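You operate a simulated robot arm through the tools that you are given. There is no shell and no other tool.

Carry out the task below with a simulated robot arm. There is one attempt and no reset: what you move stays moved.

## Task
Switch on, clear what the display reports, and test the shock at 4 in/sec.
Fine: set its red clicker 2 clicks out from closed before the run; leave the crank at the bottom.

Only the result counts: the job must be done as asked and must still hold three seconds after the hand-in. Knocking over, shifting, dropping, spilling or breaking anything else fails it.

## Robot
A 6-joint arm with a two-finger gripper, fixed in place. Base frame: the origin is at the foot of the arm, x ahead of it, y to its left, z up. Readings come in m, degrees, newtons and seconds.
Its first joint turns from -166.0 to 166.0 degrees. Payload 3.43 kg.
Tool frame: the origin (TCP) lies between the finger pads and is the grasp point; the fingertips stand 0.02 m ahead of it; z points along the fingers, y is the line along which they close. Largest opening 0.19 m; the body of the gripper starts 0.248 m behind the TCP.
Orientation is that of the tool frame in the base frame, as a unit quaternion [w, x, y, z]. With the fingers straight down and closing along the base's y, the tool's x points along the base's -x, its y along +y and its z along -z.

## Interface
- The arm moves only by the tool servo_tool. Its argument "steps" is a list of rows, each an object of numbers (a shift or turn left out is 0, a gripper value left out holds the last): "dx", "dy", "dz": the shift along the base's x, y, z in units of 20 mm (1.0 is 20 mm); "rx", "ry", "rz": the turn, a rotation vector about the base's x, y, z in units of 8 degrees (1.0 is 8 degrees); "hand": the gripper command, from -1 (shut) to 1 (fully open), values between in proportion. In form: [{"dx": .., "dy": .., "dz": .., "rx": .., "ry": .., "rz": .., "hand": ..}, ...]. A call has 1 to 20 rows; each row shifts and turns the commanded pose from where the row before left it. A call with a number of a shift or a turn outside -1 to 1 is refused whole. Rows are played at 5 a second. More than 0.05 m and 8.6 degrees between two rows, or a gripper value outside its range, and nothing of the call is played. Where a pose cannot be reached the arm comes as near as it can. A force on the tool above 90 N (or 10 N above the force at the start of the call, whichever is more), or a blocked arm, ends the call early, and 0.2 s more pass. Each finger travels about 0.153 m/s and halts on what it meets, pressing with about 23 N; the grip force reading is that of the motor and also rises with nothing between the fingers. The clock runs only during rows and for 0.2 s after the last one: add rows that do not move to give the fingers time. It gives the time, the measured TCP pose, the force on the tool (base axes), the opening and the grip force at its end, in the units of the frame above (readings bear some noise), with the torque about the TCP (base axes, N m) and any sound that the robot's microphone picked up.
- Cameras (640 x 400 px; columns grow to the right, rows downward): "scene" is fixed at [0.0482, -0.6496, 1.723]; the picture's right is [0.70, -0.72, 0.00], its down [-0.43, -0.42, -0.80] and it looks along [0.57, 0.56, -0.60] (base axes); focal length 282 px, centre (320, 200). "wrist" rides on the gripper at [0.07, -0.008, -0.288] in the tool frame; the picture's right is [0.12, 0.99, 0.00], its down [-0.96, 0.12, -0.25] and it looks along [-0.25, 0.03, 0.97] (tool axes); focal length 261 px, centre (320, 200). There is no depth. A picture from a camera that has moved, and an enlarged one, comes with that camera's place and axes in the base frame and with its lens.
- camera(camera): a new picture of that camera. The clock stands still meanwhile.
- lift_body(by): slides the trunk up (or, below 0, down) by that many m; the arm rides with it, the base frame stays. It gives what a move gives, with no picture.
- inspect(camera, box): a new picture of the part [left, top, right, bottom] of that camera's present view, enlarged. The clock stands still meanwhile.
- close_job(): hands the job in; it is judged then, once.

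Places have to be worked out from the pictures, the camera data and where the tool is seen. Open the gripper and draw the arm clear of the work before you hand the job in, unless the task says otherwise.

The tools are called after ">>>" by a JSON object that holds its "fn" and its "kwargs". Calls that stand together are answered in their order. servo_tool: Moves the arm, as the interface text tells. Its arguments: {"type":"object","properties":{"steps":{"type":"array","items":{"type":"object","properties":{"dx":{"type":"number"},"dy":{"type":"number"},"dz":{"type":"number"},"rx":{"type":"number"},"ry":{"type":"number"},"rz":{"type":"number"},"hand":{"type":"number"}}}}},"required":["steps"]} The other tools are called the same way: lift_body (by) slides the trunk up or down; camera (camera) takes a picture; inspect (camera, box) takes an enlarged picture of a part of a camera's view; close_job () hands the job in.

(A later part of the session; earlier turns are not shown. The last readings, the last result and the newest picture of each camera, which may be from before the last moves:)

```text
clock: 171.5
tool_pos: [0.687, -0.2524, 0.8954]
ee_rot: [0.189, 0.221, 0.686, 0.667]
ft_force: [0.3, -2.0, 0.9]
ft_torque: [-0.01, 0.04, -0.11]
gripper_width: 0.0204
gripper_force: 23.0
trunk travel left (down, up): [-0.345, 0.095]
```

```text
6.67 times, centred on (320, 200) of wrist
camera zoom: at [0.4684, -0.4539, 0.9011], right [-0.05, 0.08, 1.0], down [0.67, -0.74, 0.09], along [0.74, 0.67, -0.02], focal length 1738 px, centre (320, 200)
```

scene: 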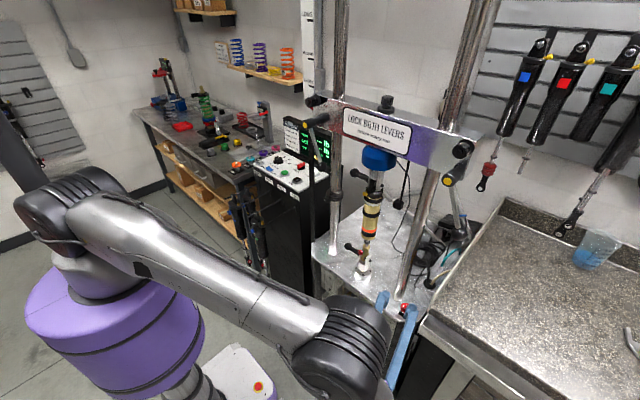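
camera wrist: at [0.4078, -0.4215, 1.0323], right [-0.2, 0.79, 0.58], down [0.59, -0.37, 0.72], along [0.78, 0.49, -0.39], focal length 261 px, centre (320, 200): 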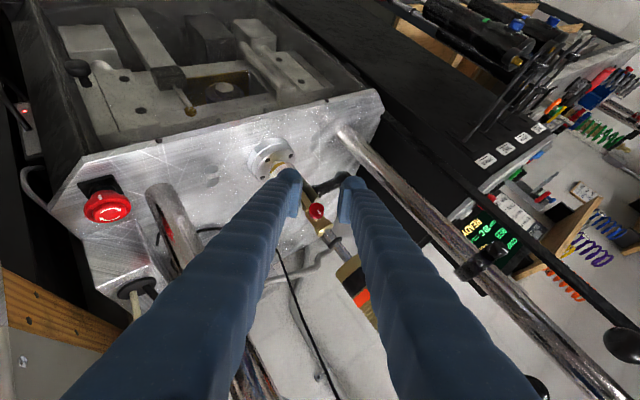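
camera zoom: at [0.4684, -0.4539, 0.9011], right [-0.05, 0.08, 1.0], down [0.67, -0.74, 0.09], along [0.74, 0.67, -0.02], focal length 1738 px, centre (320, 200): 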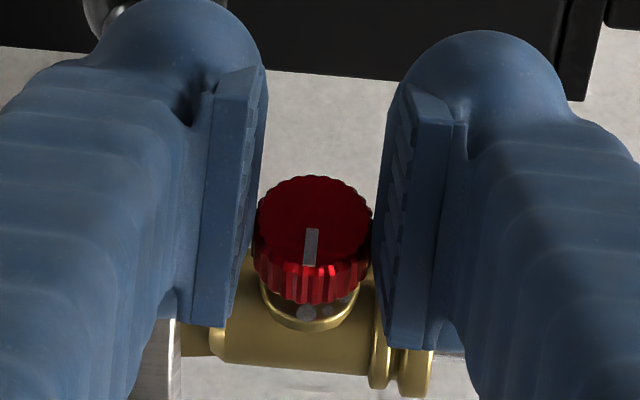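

Firm grip, pointer over the big dot. Now the −48° turn.

>>> {"fn": "servo_tool", "kwargs": {"steps": [{"rx": -0.587, "ry": -0.125, "dz": -0.012}, {"rx": -0.587, "ry": -0.125, "dz": -0.012}, {"rx": -0.587, "ry": -0.125, "dz": -0.012}, {"rx": -0.587, "ry": -0.125, "dz": -0.012}, {"rx": -0.587, "ry": -0.125, "dz": -0.012, "dy": -0.005}, {}]}}

>>> {"fn": "inspect", "kwargs": {"camera": "wrist", "box": [290, 170, 350, 230]}}

```text
clock: 172.9
tool_pos: [0.686, -0.2521, 0.8938]
ee_rot: [0.26, 0.148, 0.799, 0.522]
ft_force: [-2.9, -3.8, 11.9]
ft_torque: [0.01, -0.17, -0.13]
gripper_width: 0.0205
gripper_force: 23.4
trunk travel left (down, up): [-0.345, 0.095]
```

```text
6.67 times, centred on (320, 200) of wrist
camera zoom: at [0.465, -0.4384, 0.962], right [-0.13, 0.47, 0.87], down [0.65, -0.63, 0.43], along [0.75, 0.62, -0.22], focal length 1738 px, centre (320, 200)
```

zoom: 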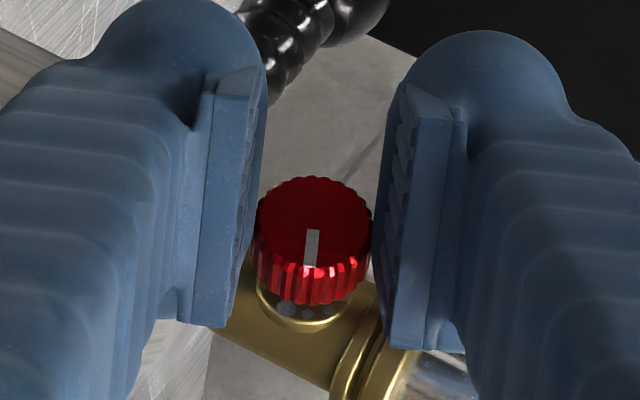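

After 24° the pointer is above the first small dot (1 click). I continue the second 24°.

>>> {"fn": "servo_tool", "kwargs": {"steps": [{"rx": -0.587, "ry": -0.125, "dz": 0.03}, {"rx": -0.587, "ry": -0.125}, {"rx": -0.587, "ry": -0.125, "dz": -0.005}, {"rx": -0.587, "ry": -0.125, "dz": -0.005, "dy": -0.005}, {"rx": -0.587, "ry": -0.125, "dz": -0.005, "dy": -0.005}, {}]}}

>>> {"fn": "inspect", "kwargs": {"camera": "wrist", "box": [290, 170, 350, 230]}}

```text
clock: 174.3
tool_pos: [0.6842, -0.251, 0.8952]
ee_rot: [0.318, 0.069, 0.877, 0.355]
ft_force: [-0.9, 12.0, 9.8]
ft_torque: [-0.01, 0.19, 0.54]
gripper_width: 0.0205
gripper_force: 22.7
trunk travel left (down, up): [-0.345, 0.095]
```

```text
6.67 times, centred on (320, 200) of wrist
camera zoom: at [0.457, -0.4, 1.0116], right [-0.2, 0.78, 0.6], down [0.6, -0.39, 0.7], along [0.78, 0.5, -0.39], focal length 1738 px, centre (320, 200)
```

zoom: 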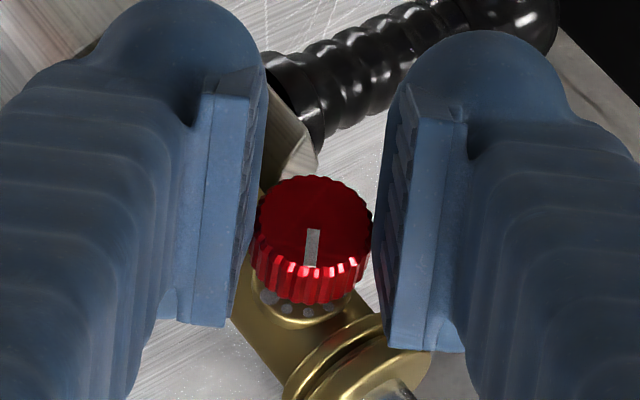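

The pointer now stands above the second small dot past the big one — 2 clicks out. I release, back off, and verify.

>>> {"fn": "servo_tool", "kwargs": {"steps": [{"hand": -0.5}, {}, {"dx": -0.45, "dy": -0.4, "dz": 0.4}, {"dx": -0.45, "dy": -0.4, "dz": 0.4}, {"dx": -0.45, "dy": -0.4, "dz": 0.4}, {}]}}

>>> {"fn": "inspect", "kwargs": {"camera": "wrist", "box": [300, 180, 340, 220]}}

```text
clock: 175.7
tool_pos: [0.66, -0.2761, 0.9174]
ee_rot: [0.318, 0.07, 0.877, 0.354]
ft_force: [0.0, -0.1, 0.8]
ft_torque: [0.01, 0.03, -0.01]
gripper_width: 0.0475
gripper_force: 0.1
trunk travel left (down, up): [-0.345, 0.095]
```

```text
10.00 times, centred on (320, 200) of wrist
camera zoom: at [0.4309, -0.4251, 1.0348], right [-0.2, 0.77, 0.6], down [0.6, -0.39, 0.7], along [0.78, 0.5, -0.39], focal length 2606 px, centre (320, 200)
```

zoom: 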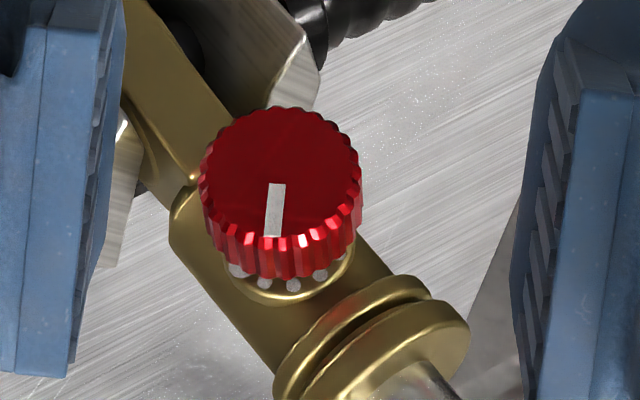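

After release I need to verify precisely; I swing the tool (no contact) to view the knob more squarely for pointer versus dots.

>>> {"fn": "servo_tool", "kwargs": {"steps": [{"rx": 0.587, "ry": 0.125, "dx": -0.2}, {"rx": 0.587, "ry": 0.125, "dx": -0.2}, {"rx": 0.587, "ry": 0.125}, {"rx": 0.587, "ry": 0.125}, {"rx": 0.587, "ry": 0.125}, {}]}}

>>> {"fn": "inspect", "kwargs": {"camera": "wrist", "box": [300, 180, 340, 220]}}

```text
clock: 177.1
tool_pos: [0.6511, -0.2767, 0.9181]
ee_rot: [0.257, 0.149, 0.798, 0.524]
ft_force: [0.3, 0.3, 0.4]
ft_torque: [0.04, -0.01, 0.05]
gripper_width: 0.0478
gripper_force: 0.1
trunk travel left (down, up): [-0.345, 0.095]
```

```text
10.00 times, centred on (320, 200) of wrist
camera zoom: at [0.4307, -0.4632, 0.9854], right [-0.13, 0.47, 0.87], down [0.65, -0.63, 0.43], along [0.75, 0.62, -0.22], focal length 2606 px, centre (320, 200)
```

zoom: 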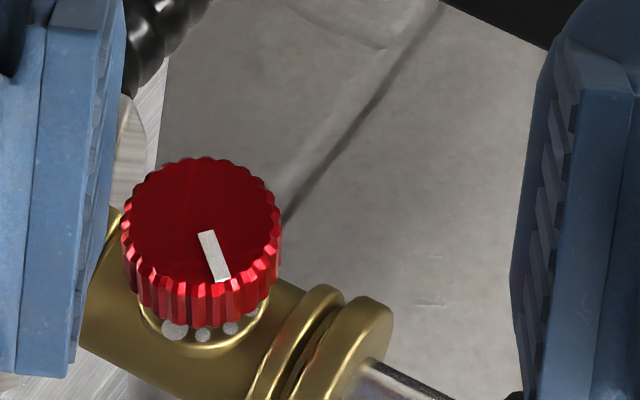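

Pointer angle measured in two views is 43° clockwise of top versus ≈90° at the closed stop: about 46–47° opened, i.e. the second click. The clicker is set. I withdraw the tool, raise it, and return it to pointing down.

>>> {"fn": "servo_tool", "kwargs": {"steps": [{"dx": -0.7, "dy": -0.5}, {"dx": -0.8, "dy": -0.5, "dz": 0.3}, {"dx": -0.9, "dy": -0.4, "dz": 0.6}, {"dx": -0.9, "dy": -0.4, "dz": 0.8}, {"dx": -0.9, "dy": -0.3, "dz": 0.8, "hand": -0.2}, {"dx": -0.6, "dz": 0.8, "rx": -0.3, "ry": 0.15, "rz": 0.08}, {}]}}

>>> {"fn": "camera", "kwargs": {"camera": "scene"}}

```text
clock: 178.7
tool_pos: [0.5564, -0.317, 0.9831]
ee_rot: [0.251, 0.145, 0.813, 0.504]
ft_force: [0.4, 0.4, 0.8]
ft_torque: [-0.08, 0.03, -0.05]
gripper_width: 0.0761
gripper_force: 0.0
trunk travel left (down, up): [-0.345, 0.095]
```

```text
taken
```

scene: 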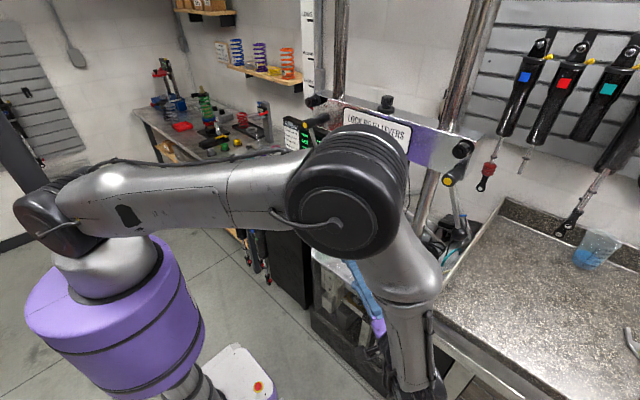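

All clear. I rotate the tool back to straight down in this free space.

>>> {"fn": "servo_tool", "kwargs": {"steps": [{"rx": -0.701, "ry": 0.349, "rz": 0.202}, {"rx": -0.701, "ry": 0.349, "rz": 0.202}, {"rx": -0.701, "ry": 0.349, "rz": 0.202, "dz": 0.5}, {"rx": -0.701, "ry": 0.349, "rz": 0.202, "dz": 0.5}, {"rx": -0.701, "ry": 0.349, "rz": 0.202, "dz": 0.5}, {"rx": -0.701, "ry": 0.349, "rz": 0.202, "dz": 0.5, "dx": -0.5}, {"rx": -0.701, "ry": 0.349, "rz": 0.202, "dz": 0.5, "dx": -0.5}, {"rx": -0.701, "ry": 0.349, "rz": 0.202, "dz": 0.5, "dx": -0.5}, {"rx": -0.701, "ry": 0.349, "rz": 0.202, "dz": 0.5, "dx": -0.5}, {"rx": -0.701, "ry": 0.349, "rz": 0.202, "dz": 0.5, "dx": -0.5}, {"rx": -0.7, "ry": 0.35, "rz": 0.2, "dz": 0.5, "dx": -0.5}, {}]}}

>>> {"fn": "camera", "kwargs": {"camera": "scene"}}

>>> {"fn": "camera", "kwargs": {"camera": "wrist"}}

```text
clock: 181.3
tool_pos: [0.4943, -0.3173, 1.0745]
ee_rot: [-0.002, -0.001, 1.0, 0.001]
ft_force: [1.2, 0.2, 0.0]
ft_torque: [-0.03, 0.01, 0.02]
gripper_width: 0.0763
gripper_force: 0.1
trunk travel left (down, up): [-0.345, 0.095]
```

```text
taken
```

scene: 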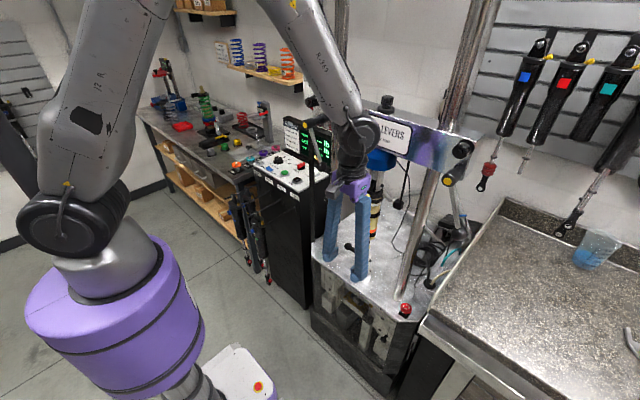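

```text
taken
camera wrist: at [0.4261, -0.3278, 1.3633], right [-0.12, 0.99, 0.0], down [0.96, 0.12, 0.24], along [0.24, 0.03, -0.97], focal length 261 px, centre (320, 200)
```

wrist: 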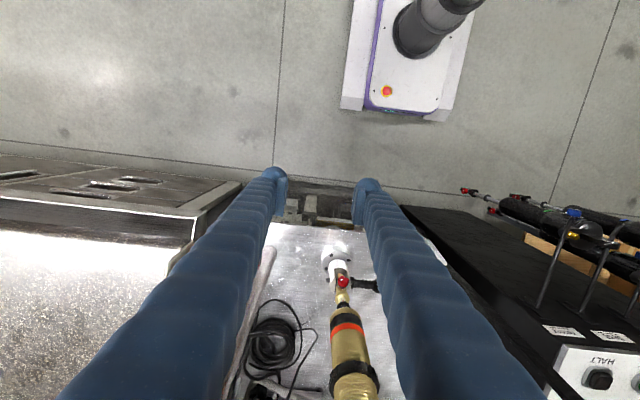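

Tool is vertical again. I rise, then travel in front of the machine to the console's START key.

>>> {"fn": "servo_tool", "kwargs": {"steps": [{"dz": 1, "dx": -0.5}, {"dz": 1, "dx": -0.5}, {"dz": 1, "dx": -0.5}, {"dz": 1, "dx": -0.5}, {"dz": 1, "dy": 1}, {"dz": 1, "dy": 1}, {"dz": 1, "dy": 1}, {"dz": 1, "dy": 1}, {"dz": 1, "dy": 1}, {"dy": 1}, {"dy": 1}, {"dy": 1}, {"dy": 1}, {"dy": 1}, {"dy": 1}, {"dy": 1}, {"dy": 1}, {"dy": 1}, {"dy": 1}, {"dy": 1}]}}

>>> {"fn": "servo_tool", "kwargs": {"steps": [{"dy": 1}, {"dy": 1}, {"dy": 1}, {"dy": 1}, {"dy": 1}, {"dy": 1}, {"dy": 1}, {"dy": 1}, {"dy": 1}, {"dy": 1}, {"dy": 1}, {"dy": 1}, {"dy": 1}, {"dy": 1, "dx": 1}, {"dx": 1}, {"dx": 1}, {"dx": 1}, {"dx": 1}, {"dx": 1, "hand": -1}, {"dx": 1}]}}

>>> {"fn": "camera", "kwargs": {"camera": "wrist"}}

>>> {"fn": "inspect", "kwargs": {"camera": "scene", "box": [340, 130, 440, 330]}}

>>> {"fn": "inspect", "kwargs": {"camera": "scene", "box": [345, 235, 385, 275]}}

```text
clock: 185.5
tool_pos: [0.4546, 0.0017, 1.2538]
ee_rot: [-0.001, -0.001, 1.0, 0.001]
ft_force: [-0.2, 0.2, -0.7]
ft_torque: [-0.03, -0.01, 0.01]
gripper_width: 0.0758
gripper_force: 0.0
trunk travel left (down, up): [-0.345, 0.095]
```

```text
clock: 189.7
tool_pos: [0.597, 0.2813, 1.2538]
ee_rot: [-0.001, -0.002, 1.0, 0.001]
ft_force: [-0.3, 0.5, -0.8]
ft_torque: [-0.02, 0.08, -0.03]
gripper_width: 0.0004
gripper_force: 23.3
trunk travel left (down, up): [-0.345, 0.095]
```

```text
taken
camera wrist: at [0.5286, 0.2719, 1.5425], right [-0.12, 0.99, 0.0], down [0.96, 0.12, 0.24], along [0.24, 0.03, -0.97], focal length 261 px, centre (320, 200)
```

wrist: 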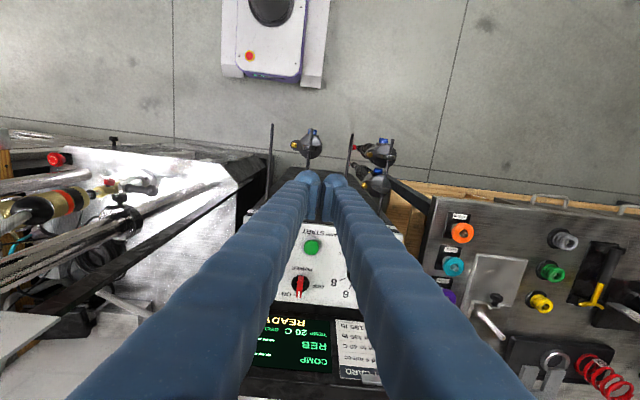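

```text
2.00 times, centred on (390, 230) of scene
camera zoom: at [0.0482, -0.6496, 1.723], right [0.7, -0.72, 0.0], down [-0.43, -0.42, -0.8], along [0.57, 0.56, -0.6], focal length 563 px, centre (180, 140)
```

zoom: 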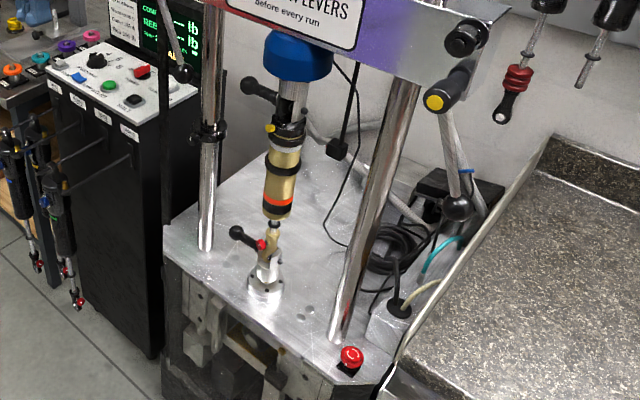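

```text
10.00 times, centred on (365, 255) of scene
camera zoom: at [0.0482, -0.6496, 1.723], right [0.7, -0.72, 0.0], down [-0.43, -0.42, -0.8], along [0.57, 0.56, -0.6], focal length 2816 px, centre (-130, -350)
```

zoom: 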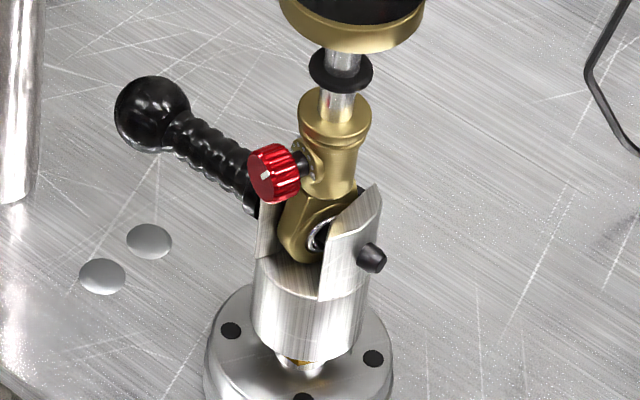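

The shock swivelled back near its rest facing by itself; guard closed, display READY. Now to START at ≈[0.770, 0.284]: I go above it, offset so one closed fingertip lands on the button.

>>> {"fn": "servo_tool", "kwargs": {"steps": [{"dx": 1}, {"dx": 1}, {"dx": 1}, {"dx": 1}, {"dx": 1}, {"dx": 1}, {"dx": 1, "dz": -1}, {"dx": 1, "dz": -1}, {"dx": 0.65, "dz": -1, "dy": 0.4}, {"dz": -1, "dy": 0.5}, {"dz": -1}, {"dz": -1}, {"dz": -1}, {}]}}

>>> {"fn": "inspect", "kwargs": {"camera": "wrist", "box": [240, 130, 400, 270]}}

>>> {"fn": "inspect", "kwargs": {"camera": "scene", "box": [260, 130, 320, 190]}}

```text
clock: 192.7
tool_pos: [0.7673, 0.298, 1.1142]
ee_rot: [-0.002, -0.001, 1.0, 0.001]
ft_force: [-0.5, -0.2, 0.1]
ft_torque: [-0.04, -0.01, 0.04]
gripper_width: 0.0001
gripper_force: 23.2
trunk travel left (down, up): [-0.345, 0.095]
```

```text
2.86 times, centred on (320, 200) of wrist
camera zoom: at [0.6995, 0.289, 1.4027], right [-0.12, 0.99, 0.0], down [0.96, 0.12, 0.24], along [0.24, 0.03, -0.97], focal length 745 px, centre (320, 200)
```

zoom: 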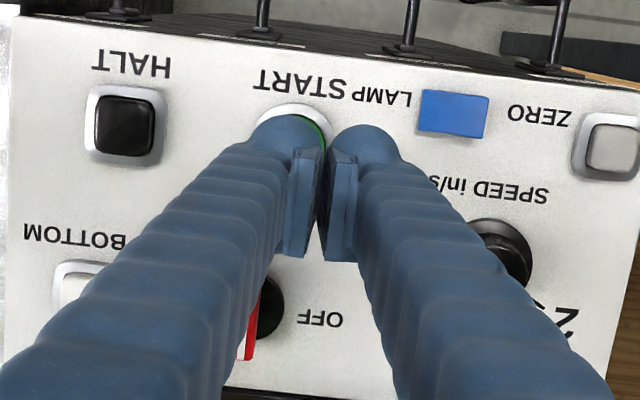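

```text
6.67 times, centred on (290, 160) of scene
camera zoom: at [0.0482, -0.6496, 1.723], right [0.7, -0.72, 0.0], down [-0.43, -0.42, -0.8], along [0.57, 0.56, -0.6], focal length 1877 px, centre (520, 467)
```

zoom: 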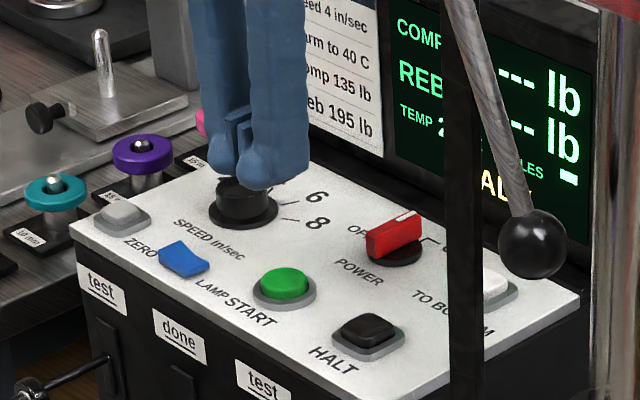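

START lies right below the left fingertip (≈[0.766, 0.2825]). I descend to just above it, then press in small steps watching force and the display.

>>> {"fn": "servo_tool", "kwargs": {"steps": [{"dz": -1}, {"dz": -1}, {"dz": -1}, {"dz": -0.4}, {}]}}

>>> {"fn": "servo_tool", "kwargs": {"steps": [{"dz": -0.2}, {"dz": -0.2}, {}]}}

>>> {"fn": "inspect", "kwargs": {"camera": "scene", "box": [265, 125, 335, 185]}}

```text
clock: 193.9
tool_pos: [0.7683, 0.2998, 1.0457]
ee_rot: [-0.002, -0.001, 1.0, 0.001]
ft_force: [-0.2, -0.3, 0.5]
ft_torque: [0.01, 0.03, -0.06]
gripper_width: 0.0
gripper_force: 22.6
trunk travel left (down, up): [-0.345, 0.095]
```

```text
clock: 194.7
tool_pos: [0.7684, 0.2995, 1.0379]
ee_rot: [-0.001, -0.001, 1.0, 0.001]
ft_force: [0.6, -0.4, 0.3]
ft_torque: [-0.02, -0.03, 0.02]
gripper_width: 0.0
gripper_force: 22.8
trunk travel left (down, up): [-0.345, 0.095]
```

```text
6.67 times, centred on (300, 155) of scene
camera zoom: at [0.0482, -0.6496, 1.723], right [0.7, -0.72, 0.0], down [-0.43, -0.42, -0.8], along [0.57, 0.56, -0.6], focal length 1877 px, centre (453, 500)
```

zoom: 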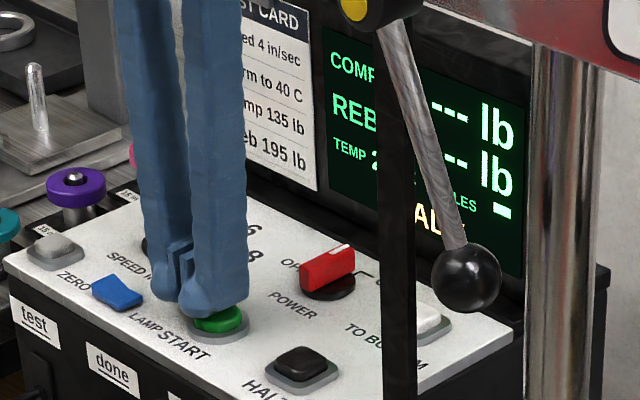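

The fingertip hovers just above the green button. I press down in small steps.

>>> {"fn": "servo_tool", "kwargs": {"steps": [{"dz": -0.2}, {"dz": -0.15}, {}]}}

>>> {"fn": "servo_tool", "kwargs": {"steps": [{"dz": -0.15}, {"dz": -0.15}, {}]}}

>>> {"fn": "inspect", "kwargs": {"camera": "scene", "box": [265, 125, 335, 185]}}

```text
clock: 195.5
tool_pos: [0.7686, 0.301, 1.0299]
ee_rot: [-0.002, -0.001, 1.0, 0.0]
ft_force: [-0.5, 0.6, 2.4]
ft_torque: [-0.01, 0.01, 0.03]
gripper_width: 0.0
gripper_force: 22.8
trunk travel left (down, up): [-0.345, 0.095]
heard: click
```

```text
clock: 196.3
tool_pos: [0.7678, 0.2988, 1.0269]
ee_rot: [0.001, -0.001, 1.0, 0.001]
ft_force: [-0.5, 2.6, 35.9]
ft_torque: [-0.4, -0.04, 0.0]
gripper_width: 0.0
gripper_force: 23.2
trunk travel left (down, up): [-0.345, 0.095]
```

```text
6.67 times, centred on (300, 155) of scene
camera zoom: at [0.0482, -0.6496, 1.723], right [0.7, -0.72, 0.0], down [-0.43, -0.42, -0.8], along [0.57, 0.56, -0.6], focal length 1877 px, centre (453, 500)
```

zoom: 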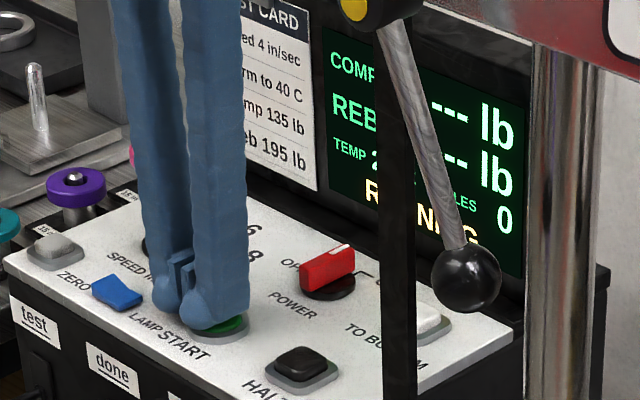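

"Click" heard and the display shows RUNNING with cycle 0. I lift off the button and watch the run.

>>> {"fn": "servo_tool", "kwargs": {"steps": [{"dz": 0.5}, {"dz": 1}, {"dz": 1}, {"dz": 1}, {}]}}

>>> {"fn": "camera", "kwargs": {"camera": "scene"}}

>>> {"fn": "inspect", "kwargs": {"camera": "scene", "box": [280, 110, 340, 170]}}

```text
clock: 197.5
tool_pos: [0.7687, 0.2987, 1.0934]
ee_rot: [-0.002, -0.001, 1.0, 0.001]
ft_force: [0.2, -0.4, 0.1]
ft_torque: [-0.01, 0.02, 0.01]
gripper_width: 0.0
gripper_force: 23.2
trunk travel left (down, up): [-0.345, 0.095]
```

```text
taken
```

scene: 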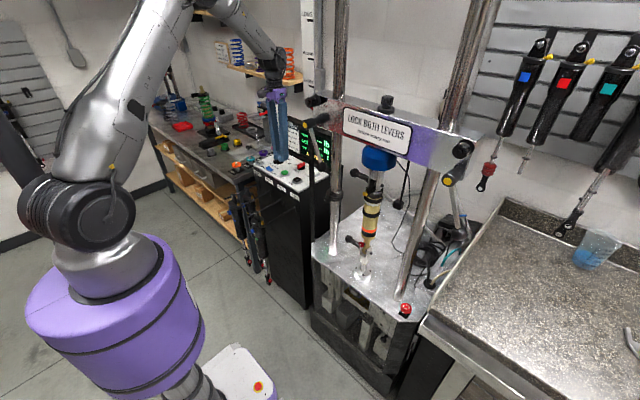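

```text
6.67 times, centred on (310, 140) of scene
camera zoom: at [0.0482, -0.6496, 1.723], right [0.7, -0.72, 0.0], down [-0.43, -0.42, -0.8], along [0.57, 0.56, -0.6], focal length 1877 px, centre (387, 600)
```

zoom: 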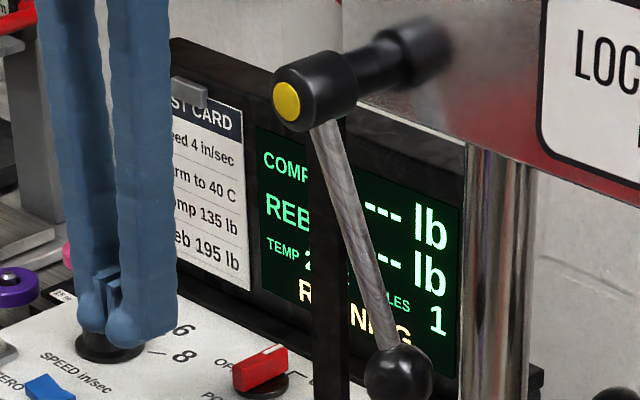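

It runs (cycle 1). I raise the arm and move back slightly so the wrist camera can read the display during the run.

>>> {"fn": "servo_tool", "kwargs": {"steps": [{"dz": 1}, {"dz": 1}, {"dz": 1}, {"dz": 1}, {"dz": 1, "dx": -1}, {"dx": -1}, {"dx": -1}, {"dx": -1}, {"dx": -1, "hand": 0.6}, {"dx": -1}, {}, {}]}}

>>> {"fn": "inspect", "kwargs": {"camera": "wrist", "box": [220, 200, 420, 380]}}

>>> {"fn": "inspect", "kwargs": {"camera": "scene", "box": [340, 150, 400, 290]}}

```text
clock: 200.1
tool_pos: [0.6484, 0.2986, 1.1943]
ee_rot: [-0.001, 0.0, 1.0, 0.001]
ft_force: [-1.0, 0.0, 0.0]
ft_torque: [-0.02, 0.01, -0.02]
gripper_width: 0.1521
gripper_force: 0.1
trunk travel left (down, up): [-0.345, 0.095]
```

```text
2.22 times, centred on (320, 290) of wrist
camera zoom: at [0.5792, 0.2892, 1.484], right [-0.12, 0.99, 0.0], down [0.96, 0.12, 0.24], along [0.24, 0.03, -0.97], focal length 579 px, centre (320, 0)
```

zoom: 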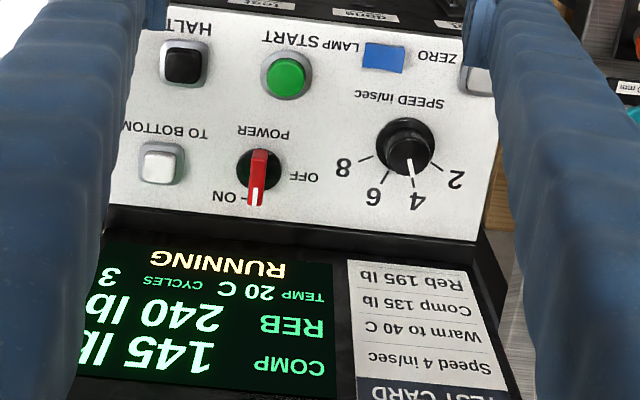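

```text
2.86 times, centred on (370, 220) of scene
camera zoom: at [0.0482, -0.6496, 1.723], right [0.7, -0.72, 0.0], down [-0.43, -0.42, -0.8], along [0.57, 0.56, -0.6], focal length 804 px, centre (177, 143)
```

zoom: 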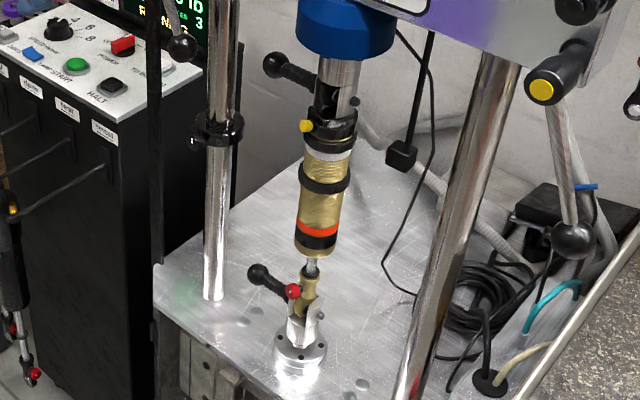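

Run data appears: COMP 145 lb, REB 240 lb, TEMP 20 C, cycle 3. I let the machine run and watch.

>>> {"fn": "servo_tool", "kwargs": {"steps": [{}, {}, {}, {}, {}, {}, {}, {}, {}, {}, {}, {}, {}, {}, {}]}}

>>> {"fn": "inspect", "kwargs": {"camera": "wrist", "box": [220, 200, 420, 380]}}

```text
clock: 203.3
tool_pos: [0.6473, 0.2994, 1.1948]
ee_rot: [-0.002, 0.0, 1.0, 0.001]
ft_force: [0.4, -0.5, 0.5]
ft_torque: [0.03, 0.02, 0.0]
gripper_width: 0.152
gripper_force: 0.1
trunk travel left (down, up): [-0.345, 0.095]
```

```text
2.22 times, centred on (320, 290) of wrist
camera zoom: at [0.5797, 0.2892, 1.4838], right [-0.12, 0.99, 0.0], down [0.96, 0.12, 0.24], along [0.24, 0.03, -0.97], focal length 579 px, centre (320, 0)
```

zoom: 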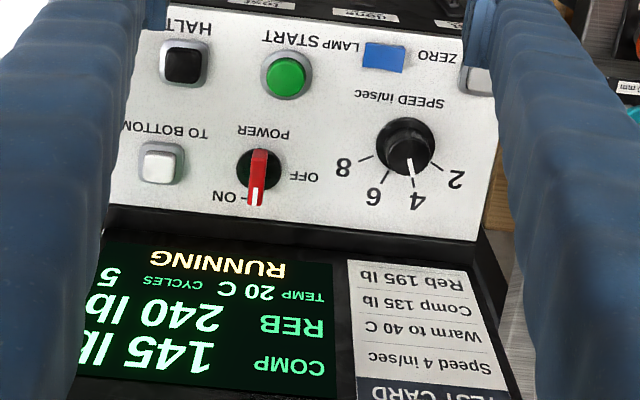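

>>> {"fn": "servo_tool", "kwargs": {"steps": [{}, {}, {}, {}, {}, {}, {}, {}, {}, {}, {}, {}, {}, {}, {}, {}, {}, {}, {}, {}]}}

>>> {"fn": "inspect", "kwargs": {"camera": "wrist", "box": [220, 200, 420, 380]}}

```text
clock: 207.5
tool_pos: [0.6486, 0.2997, 1.1947]
ee_rot: [-0.002, -0.001, 1.0, 0.002]
ft_force: [-0.6, -0.6, -0.4]
ft_torque: [-0.02, 0.0, -0.02]
gripper_width: 0.1522
gripper_force: 0.1
trunk travel left (down, up): [-0.345, 0.095]
```

```text
2.22 times, centred on (320, 290) of wrist
camera zoom: at [0.5797, 0.2892, 1.4838], right [-0.12, 0.99, 0.0], down [0.96, 0.12, 0.24], along [0.24, 0.03, -0.97], focal length 579 px, centre (320, 0)
```

zoom: 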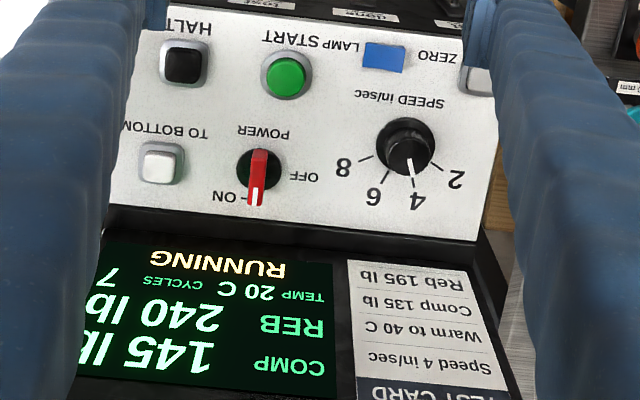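

>>> {"fn": "servo_tool", "kwargs": {"steps": [{}, {}, {}, {}, {}, {}, {}, {}, {}, {}, {}, {}, {}, {}, {}, {}, {}, {}, {}, {}]}}

>>> {"fn": "servo_tool", "kwargs": {"steps": [{}, {}, {}, {}, {}, {}, {}, {}, {}, {}, {}, {}, {}, {}, {}, {}, {}, {}, {}, {}]}}

>>> {"fn": "inspect", "kwargs": {"camera": "wrist", "box": [220, 200, 420, 380]}}

>>> {"fn": "camera", "kwargs": {"camera": "scene"}}

```text
clock: 211.7
tool_pos: [0.6485, 0.2987, 1.1945]
ee_rot: [-0.002, -0.001, 1.0, 0.001]
ft_force: [0.0, -0.2, 0.5]
ft_torque: [0.02, 0.0, -0.03]
gripper_width: 0.1519
gripper_force: 0.0
trunk travel left (down, up): [-0.345, 0.095]
```

```text
clock: 215.9
tool_pos: [0.6495, 0.3, 1.1952]
ee_rot: [-0.002, -0.001, 1.0, 0.001]
ft_force: [1.4, 0.4, 0.1]
ft_torque: [0.02, 0.01, -0.01]
gripper_width: 0.152
gripper_force: 0.1
trunk travel left (down, up): [-0.345, 0.095]
```

```text
2.22 times, centred on (320, 290) of wrist
camera zoom: at [0.5797, 0.2892, 1.4838], right [-0.12, 0.99, 0.0], down [0.96, 0.12, 0.24], along [0.24, 0.03, -0.97], focal length 579 px, centre (320, 0)
```

zoom: 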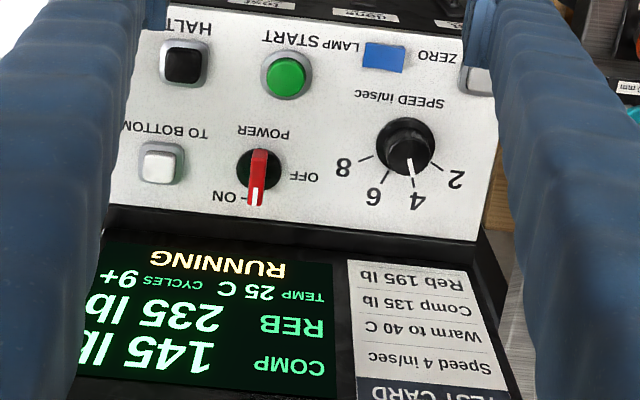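

```text
taken
```

scene: 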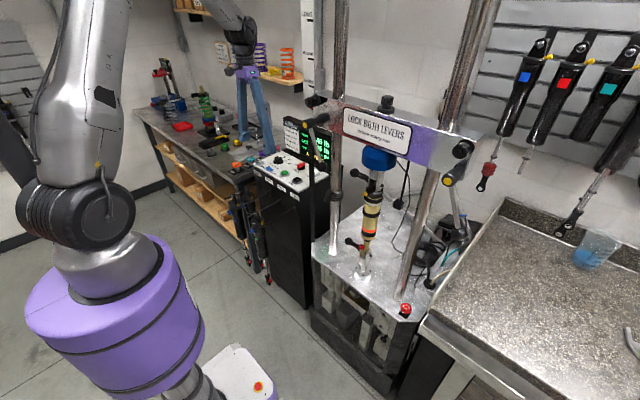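

TEMP has begun rising (25 C) and the readings settle with it. The test card asks for 40 C, so I let it keep running.

>>> {"fn": "servo_tool", "kwargs": {"steps": [{}, {}, {}, {}, {}, {}, {}, {}, {}, {}, {}, {}, {}, {}, {}, {}, {}, {}, {}, {}]}}

>>> {"fn": "servo_tool", "kwargs": {"steps": [{}, {}, {}, {}, {}, {}, {}, {}, {}, {}, {}, {}, {}, {}, {}, {}, {}, {}, {}, {}]}}

>>> {"fn": "servo_tool", "kwargs": {"steps": [{}, {}, {}, {}, {}, {}, {}, {}, {}, {}, {}, {}, {}, {}, {}, {}, {}, {}, {}, {}]}}

>>> {"fn": "servo_tool", "kwargs": {"steps": [{}, {}, {}, {}, {}, {}, {}, {}, {}, {}, {}, {}, {}, {}, {}, {}, {}, {}, {}, {}]}}

>>> {"fn": "inspect", "kwargs": {"camera": "wrist", "box": [220, 200, 420, 380]}}

```text
clock: 220.1
tool_pos: [0.6482, 0.2995, 1.1943]
ee_rot: [-0.003, -0.001, 1.0, 0.001]
ft_force: [-0.2, -0.6, -0.1]
ft_torque: [-0.02, -0.01, -0.01]
gripper_width: 0.1522
gripper_force: 0.1
trunk travel left (down, up): [-0.345, 0.095]
```

```text
clock: 224.3
tool_pos: [0.6495, 0.2989, 1.1953]
ee_rot: [-0.002, -0.001, 1.0, 0.001]
ft_force: [1.0, -0.3, -0.1]
ft_torque: [0.01, 0.01, 0.0]
gripper_width: 0.1518
gripper_force: 0.0
trunk travel left (down, up): [-0.345, 0.095]
```

```text
clock: 228.5
tool_pos: [0.6484, 0.2989, 1.1941]
ee_rot: [-0.002, -0.001, 1.0, 0.001]
ft_force: [-0.1, 0.4, 0.5]
ft_torque: [0.01, 0.03, -0.03]
gripper_width: 0.1523
gripper_force: 0.0
trunk travel left (down, up): [-0.345, 0.095]
```

```text
clock: 232.7
tool_pos: [0.6488, 0.2991, 1.1951]
ee_rot: [-0.002, -0.001, 1.0, 0.0]
ft_force: [0.1, 0.4, 0.9]
ft_torque: [0.02, 0.0, 0.02]
gripper_width: 0.152
gripper_force: 0.0
trunk travel left (down, up): [-0.345, 0.095]
```

```text
2.22 times, centred on (320, 290) of wrist
camera zoom: at [0.5796, 0.2892, 1.4838], right [-0.12, 0.99, 0.0], down [0.96, 0.12, 0.24], along [0.24, 0.03, -0.97], focal length 579 px, centre (320, 0)
```

zoom: 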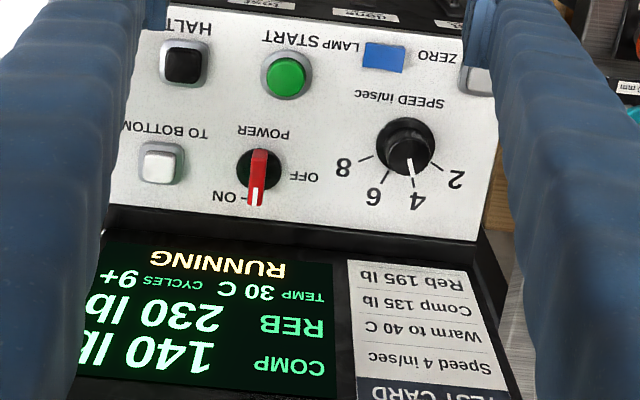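

30 C, COMP 140, REB 230. I keep it running toward 40 C.

>>> {"fn": "servo_tool", "kwargs": {"steps": [{}, {}, {}, {}, {}, {}, {}, {}, {}, {}, {}, {}, {}, {}, {}, {}, {}, {}, {}, {}]}}

>>> {"fn": "servo_tool", "kwargs": {"steps": [{}, {}, {}, {}, {}, {}, {}, {}, {}, {}, {}, {}, {}, {}, {}, {}, {}, {}, {}, {}]}}

>>> {"fn": "servo_tool", "kwargs": {"steps": [{}, {}, {}, {}, {}, {}, {}, {}, {}, {}, {}, {}, {}, {}, {}, {}, {}, {}, {}, {}]}}

>>> {"fn": "servo_tool", "kwargs": {"steps": [{}, {}, {}, {}, {}, {}, {}, {}, {}, {}, {}, {}, {}, {}, {}, {}, {}, {}, {}, {}]}}

>>> {"fn": "servo_tool", "kwargs": {"steps": [{}, {}, {}, {}, {}, {}, {}, {}, {}, {}, {}, {}, {}, {}, {}, {}, {}, {}, {}, {}]}}

>>> {"fn": "servo_tool", "kwargs": {"steps": [{}, {}, {}, {}, {}, {}, {}, {}, {}, {}, {}, {}, {}, {}, {}, {}, {}, {}, {}, {}]}}

>>> {"fn": "inspect", "kwargs": {"camera": "wrist", "box": [220, 200, 420, 380]}}

```text
clock: 236.9
tool_pos: [0.6489, 0.2995, 1.1946]
ee_rot: [-0.001, -0.001, 1.0, 0.002]
ft_force: [-0.5, -0.6, -0.3]
ft_torque: [0.0, 0.0, -0.01]
gripper_width: 0.152
gripper_force: 0.1
trunk travel left (down, up): [-0.345, 0.095]
```

```text
clock: 241.1
tool_pos: [0.6485, 0.2998, 1.1941]
ee_rot: [-0.002, 0.0, 1.0, 0.001]
ft_force: [0.8, -0.4, -0.1]
ft_torque: [0.01, -0.01, -0.01]
gripper_width: 0.1518
gripper_force: 0.1
trunk travel left (down, up): [-0.345, 0.095]
```

```text
clock: 245.3
tool_pos: [0.6483, 0.2988, 1.1952]
ee_rot: [-0.001, -0.001, 1.0, 0.0]
ft_force: [0.2, -0.8, -0.8]
ft_torque: [0.02, 0.0, -0.01]
gripper_width: 0.1522
gripper_force: 0.0
trunk travel left (down, up): [-0.345, 0.095]
```

```text
clock: 249.5
tool_pos: [0.6487, 0.2981, 1.1936]
ee_rot: [-0.002, 0.0, 1.0, 0.001]
ft_force: [0.2, -0.4, 0.0]
ft_torque: [0.01, -0.04, 0.01]
gripper_width: 0.1519
gripper_force: 0.0
trunk travel left (down, up): [-0.345, 0.095]
```

```text
clock: 253.7
tool_pos: [0.6476, 0.2988, 1.1939]
ee_rot: [-0.001, -0.001, 1.0, 0.001]
ft_force: [0.0, 0.5, 0.0]
ft_torque: [0.03, -0.01, 0.02]
gripper_width: 0.1521
gripper_force: 0.1
trunk travel left (down, up): [-0.345, 0.095]
```

```text
clock: 257.9
tool_pos: [0.6483, 0.2997, 1.1941]
ee_rot: [-0.001, -0.001, 1.0, 0.001]
ft_force: [0.0, -0.5, -0.2]
ft_torque: [0.0, -0.01, 0.0]
gripper_width: 0.1523
gripper_force: 0.1
trunk travel left (down, up): [-0.345, 0.095]
```

```text
2.22 times, centred on (320, 290) of wrist
camera zoom: at [0.5797, 0.2892, 1.4838], right [-0.12, 0.99, 0.0], down [0.96, 0.12, 0.24], along [0.24, 0.03, -0.97], focal length 579 px, centre (320, 0)
```

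zoom: 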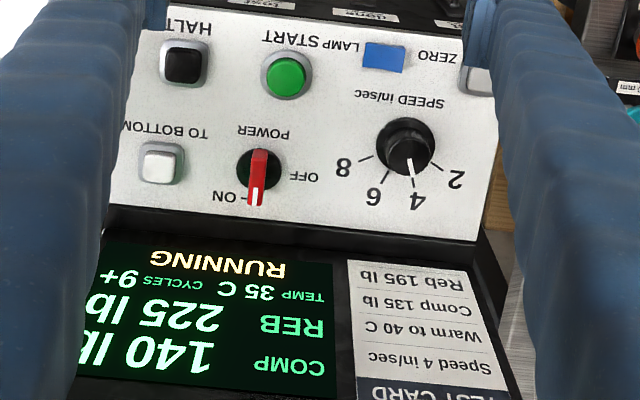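

35 C now. I keep waiting for 40 C.

>>> {"fn": "servo_tool", "kwargs": {"steps": [{}, {}, {}, {}, {}, {}, {}, {}, {}, {}, {}, {}, {}, {}, {}, {}, {}, {}, {}, {}]}}

>>> {"fn": "servo_tool", "kwargs": {"steps": [{}, {}, {}, {}, {}, {}, {}, {}, {}, {}, {}, {}, {}, {}, {}, {}, {}, {}, {}, {}]}}

>>> {"fn": "servo_tool", "kwargs": {"steps": [{}, {}, {}, {}, {}, {}, {}, {}, {}, {}, {}, {}, {}, {}, {}, {}, {}, {}, {}, {}]}}

>>> {"fn": "servo_tool", "kwargs": {"steps": [{}, {}, {}, {}, {}, {}, {}, {}, {}, {}, {}, {}, {}, {}, {}, {}, {}, {}, {}, {}]}}

>>> {"fn": "inspect", "kwargs": {"camera": "wrist", "box": [220, 200, 420, 380]}}

```text
clock: 262.1
tool_pos: [0.6475, 0.2985, 1.1939]
ee_rot: [-0.002, -0.001, 1.0, 0.002]
ft_force: [-0.4, -0.3, 0.1]
ft_torque: [-0.01, 0.03, 0.03]
gripper_width: 0.152
gripper_force: 0.0
trunk travel left (down, up): [-0.345, 0.095]
```

```text
clock: 266.3
tool_pos: [0.6482, 0.2999, 1.1942]
ee_rot: [-0.002, 0.0, 1.0, 0.002]
ft_force: [0.5, -0.8, -0.2]
ft_torque: [0.02, -0.01, 0.0]
gripper_width: 0.1519
gripper_force: 0.1
trunk travel left (down, up): [-0.345, 0.095]
```

```text
clock: 270.5
tool_pos: [0.6479, 0.2987, 1.1952]
ee_rot: [-0.001, -0.001, 1.0, 0.001]
ft_force: [-0.4, -1.1, -0.3]
ft_torque: [0.02, -0.02, -0.01]
gripper_width: 0.1521
gripper_force: 0.0
trunk travel left (down, up): [-0.345, 0.095]
```

```text
clock: 274.7
tool_pos: [0.6486, 0.2996, 1.1948]
ee_rot: [-0.002, -0.002, 1.0, 0.001]
ft_force: [-1.1, -0.8, -0.4]
ft_torque: [0.0, -0.01, 0.0]
gripper_width: 0.152
gripper_force: 0.1
trunk travel left (down, up): [-0.345, 0.095]
```

```text
2.22 times, centred on (320, 290) of wrist
camera zoom: at [0.5797, 0.2892, 1.4838], right [-0.12, 0.99, 0.0], down [0.96, 0.12, 0.24], along [0.24, 0.03, -0.97], focal length 579 px, centre (320, 0)
```

zoom: 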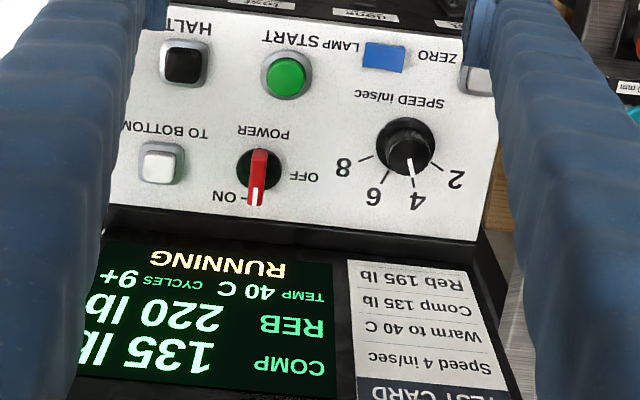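

40 C reached: COMP 135, REB 220. Now I end the run at the bottom: TO BOTTOM is at ≈[0.869, 0.181]. I press it with the right-hand fingertip of a partly open gripper (TCP at y≈0.252) so the arm stays well clear of the machine.

>>> {"fn": "servo_tool", "kwargs": {"steps": [{"dx": 1, "dy": -0.2, "hand": 0.158}, {"dx": 1, "dy": -0.2}, {"dx": 1, "dy": -0.2}, {"dx": 1, "dy": -0.2}, {"dx": 1, "dy": -0.2}, {"dx": 1, "dy": -0.2}, {"dx": 1, "dy": -0.2}, {"dx": 1, "dy": -0.2}, {"dx": 1, "dy": -0.2}, {"dx": 1, "dy": -0.2}, {"dx": 1, "dy": -0.2}, {"dy": -0.2, "dz": -1}, {"dz": -1}, {"dz": -1}, {"dz": -1}, {}]}}

>>> {"fn": "camera", "kwargs": {"camera": "wrist"}}

>>> {"fn": "inspect", "kwargs": {"camera": "wrist", "box": [200, 100, 400, 280]}}

>>> {"fn": "camera", "kwargs": {"camera": "scene"}}

```text
clock: 278.1
tool_pos: [0.8687, 0.2513, 1.1153]
ee_rot: [-0.002, -0.001, 1.0, 0.001]
ft_force: [-0.6, 0.4, -0.1]
ft_torque: [0.03, 0.01, -0.01]
gripper_width: 0.1098
gripper_force: 0.1
trunk travel left (down, up): [-0.345, 0.095]
```

```text
taken
camera wrist: at [0.7999, 0.2416, 1.4041], right [-0.12, 0.99, 0.0], down [0.96, 0.12, 0.24], along [0.24, 0.03, -0.97], focal length 261 px, centre (320, 200)
```

wrist: 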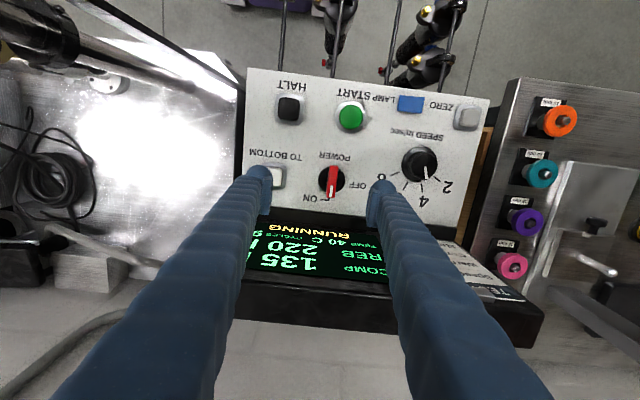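

```text
2.22 times, centred on (300, 190) of wrist
camera zoom: at [0.7999, 0.2416, 1.4041], right [-0.12, 0.99, 0.0], down [0.96, 0.12, 0.24], along [0.24, 0.03, -0.97], focal length 579 px, centre (364, 222)
```

zoom: 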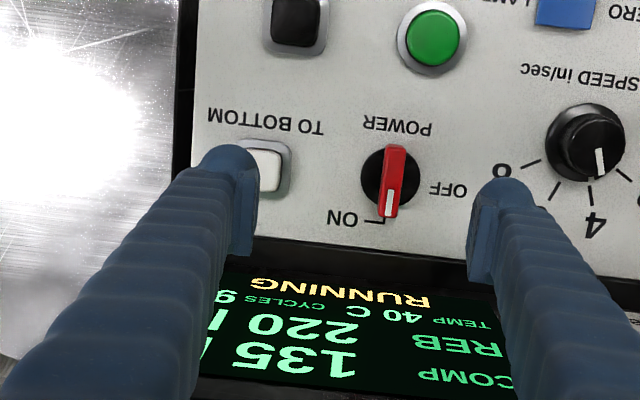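

```text
taken
```

scene: 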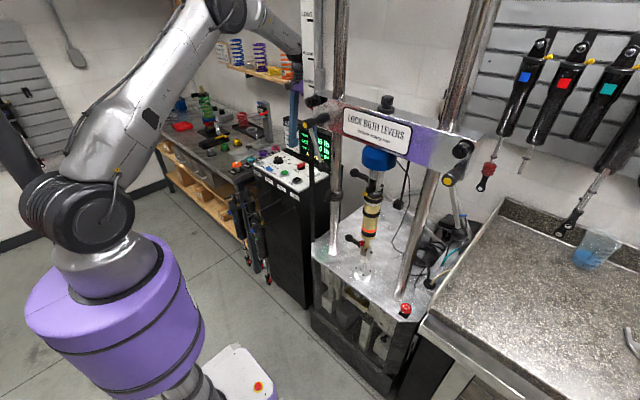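

TO BOTTOM computes to [0.8696, 0.180], exactly beneath the right fingertip. I descend and press in small steps.

>>> {"fn": "servo_tool", "kwargs": {"steps": [{"dz": -1}, {"dz": -1}, {"dz": -1}, {"dz": -0.6}, {}]}}

>>> {"fn": "inspect", "kwargs": {"camera": "scene", "box": [290, 130, 350, 190]}}

>>> {"fn": "servo_tool", "kwargs": {"steps": [{"dz": -0.2}, {"dz": -0.15}, {}]}}

```text
clock: 279.3
tool_pos: [0.8689, 0.2521, 1.0422]
ee_rot: [-0.002, -0.001, 1.0, 0.001]
ft_force: [0.0, -0.3, 0.6]
ft_torque: [-0.02, 0.0, -0.03]
gripper_width: 0.1102
gripper_force: 0.0
trunk travel left (down, up): [-0.345, 0.095]
```

```text
6.67 times, centred on (320, 160) of scene
camera zoom: at [0.0482, -0.6496, 1.723], right [0.7, -0.72, 0.0], down [-0.43, -0.42, -0.8], along [0.57, 0.56, -0.6], focal length 1877 px, centre (320, 467)
```

zoom: 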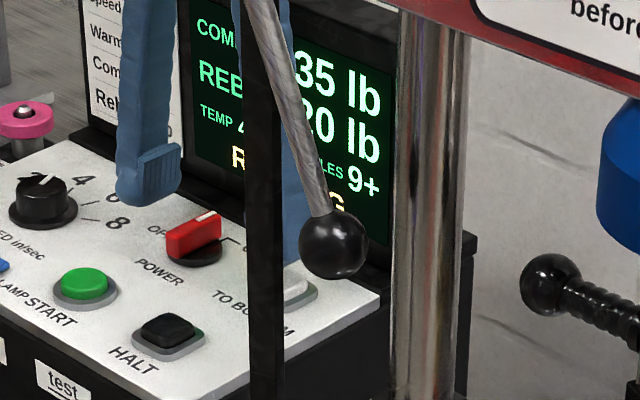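

```text
clock: 280.1
tool_pos: [0.8681, 0.2519, 1.0347]
ee_rot: [-0.002, -0.001, 1.0, 0.002]
ft_force: [0.1, 0.5, 0.5]
ft_torque: [0.03, 0.0, -0.01]
gripper_width: 0.1098
gripper_force: 0.1
trunk travel left (down, up): [-0.345, 0.095]
```

The fingertip is right over the key, no contact yet. I continue pressing down.

>>> {"fn": "servo_tool", "kwargs": {"steps": [{"dz": -0.15}, {"dz": -0.15}, {}]}}

>>> {"fn": "inspect", "kwargs": {"camera": "wrist", "box": [200, 100, 400, 280]}}

```text
clock: 280.9
tool_pos: [0.8689, 0.2515, 1.0285]
ee_rot: [-0.002, -0.001, 1.0, 0.001]
ft_force: [0.4, 0.0, 2.5]
ft_torque: [-0.15, -0.03, 0.08]
gripper_width: 0.11
gripper_force: 0.5
trunk travel left (down, up): [-0.345, 0.095]
```

```text
2.22 times, centred on (300, 190) of wrist
camera zoom: at [0.7999, 0.2415, 1.3186], right [-0.12, 0.99, 0.0], down [0.96, 0.12, 0.24], along [0.24, 0.03, -0.97], focal length 579 px, centre (364, 222)
```

zoom: 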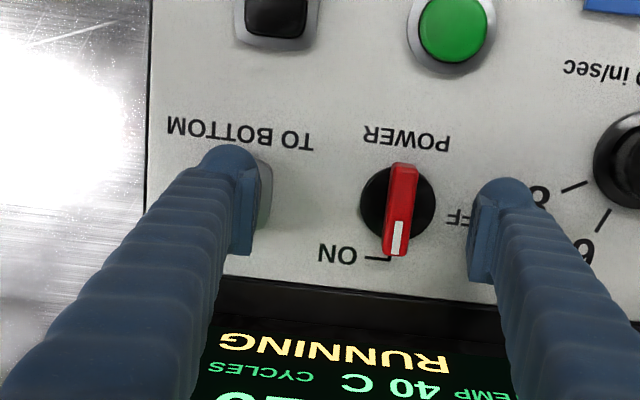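

>>> {"fn": "servo_tool", "kwargs": {"steps": [{"dz": -0.12}, {}, {"dz": -0.1}, {}]}}

>>> {"fn": "inspect", "kwargs": {"camera": "wrist", "box": [200, 100, 400, 280]}}

```text
clock: 281.9
tool_pos: [0.869, 0.2516, 1.0252]
ee_rot: [-0.001, -0.001, 1.0, 0.001]
ft_force: [1.1, 1.5, 8.9]
ft_torque: [-0.61, -0.05, 0.05]
gripper_width: 0.11
gripper_force: 0.4
trunk travel left (down, up): [-0.345, 0.095]
heard: click
```

```text
2.22 times, centred on (300, 190) of wrist
camera zoom: at [0.7997, 0.2415, 1.3151], right [-0.12, 0.99, 0.0], down [0.96, 0.12, 0.25], along [0.24, 0.03, -0.97], focal length 579 px, centre (364, 222)
```

zoom: 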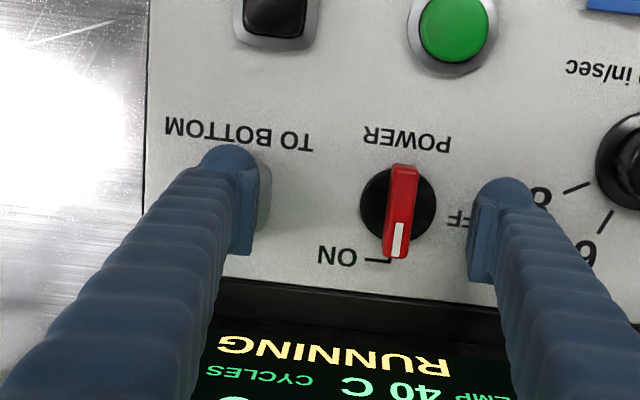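

Click heard. I lift off and see how the display responds.

>>> {"fn": "servo_tool", "kwargs": {"steps": [{"dz": 0.5}, {"dz": 1}, {"dz": 1}, {"dz": 1}, {"dz": 1}, {}, {}]}}

>>> {"fn": "inspect", "kwargs": {"camera": "wrist", "box": [200, 150, 400, 330]}}

>>> {"fn": "camera", "kwargs": {"camera": "scene"}}

```text
clock: 283.5
tool_pos: [0.8689, 0.2529, 1.1156]
ee_rot: [-0.002, -0.001, 1.0, 0.001]
ft_force: [0.4, 0.6, 0.2]
ft_torque: [0.01, 0.0, 0.0]
gripper_width: 0.1098
gripper_force: 0.0
trunk travel left (down, up): [-0.345, 0.095]
```

```text
2.22 times, centred on (300, 240) of wrist
camera zoom: at [0.7997, 0.2416, 1.4044], right [-0.12, 0.99, 0.0], down [0.96, 0.12, 0.24], along [0.24, 0.03, -0.97], focal length 579 px, centre (364, 111)
```

zoom: 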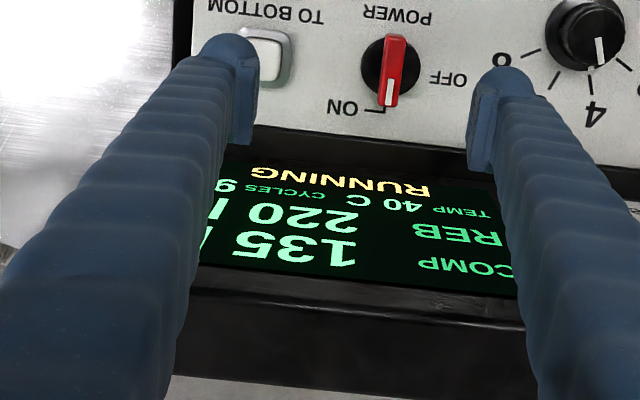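

```text
taken
```

scene: 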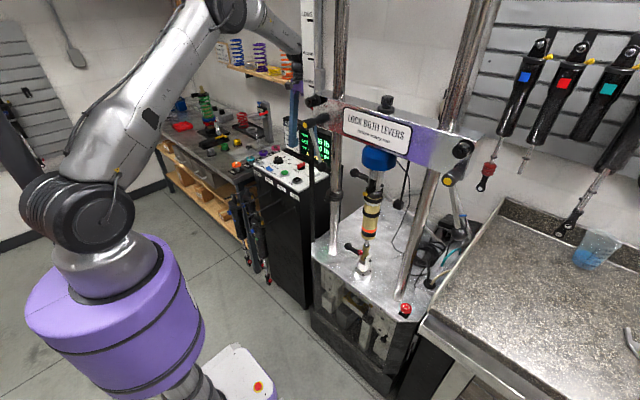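

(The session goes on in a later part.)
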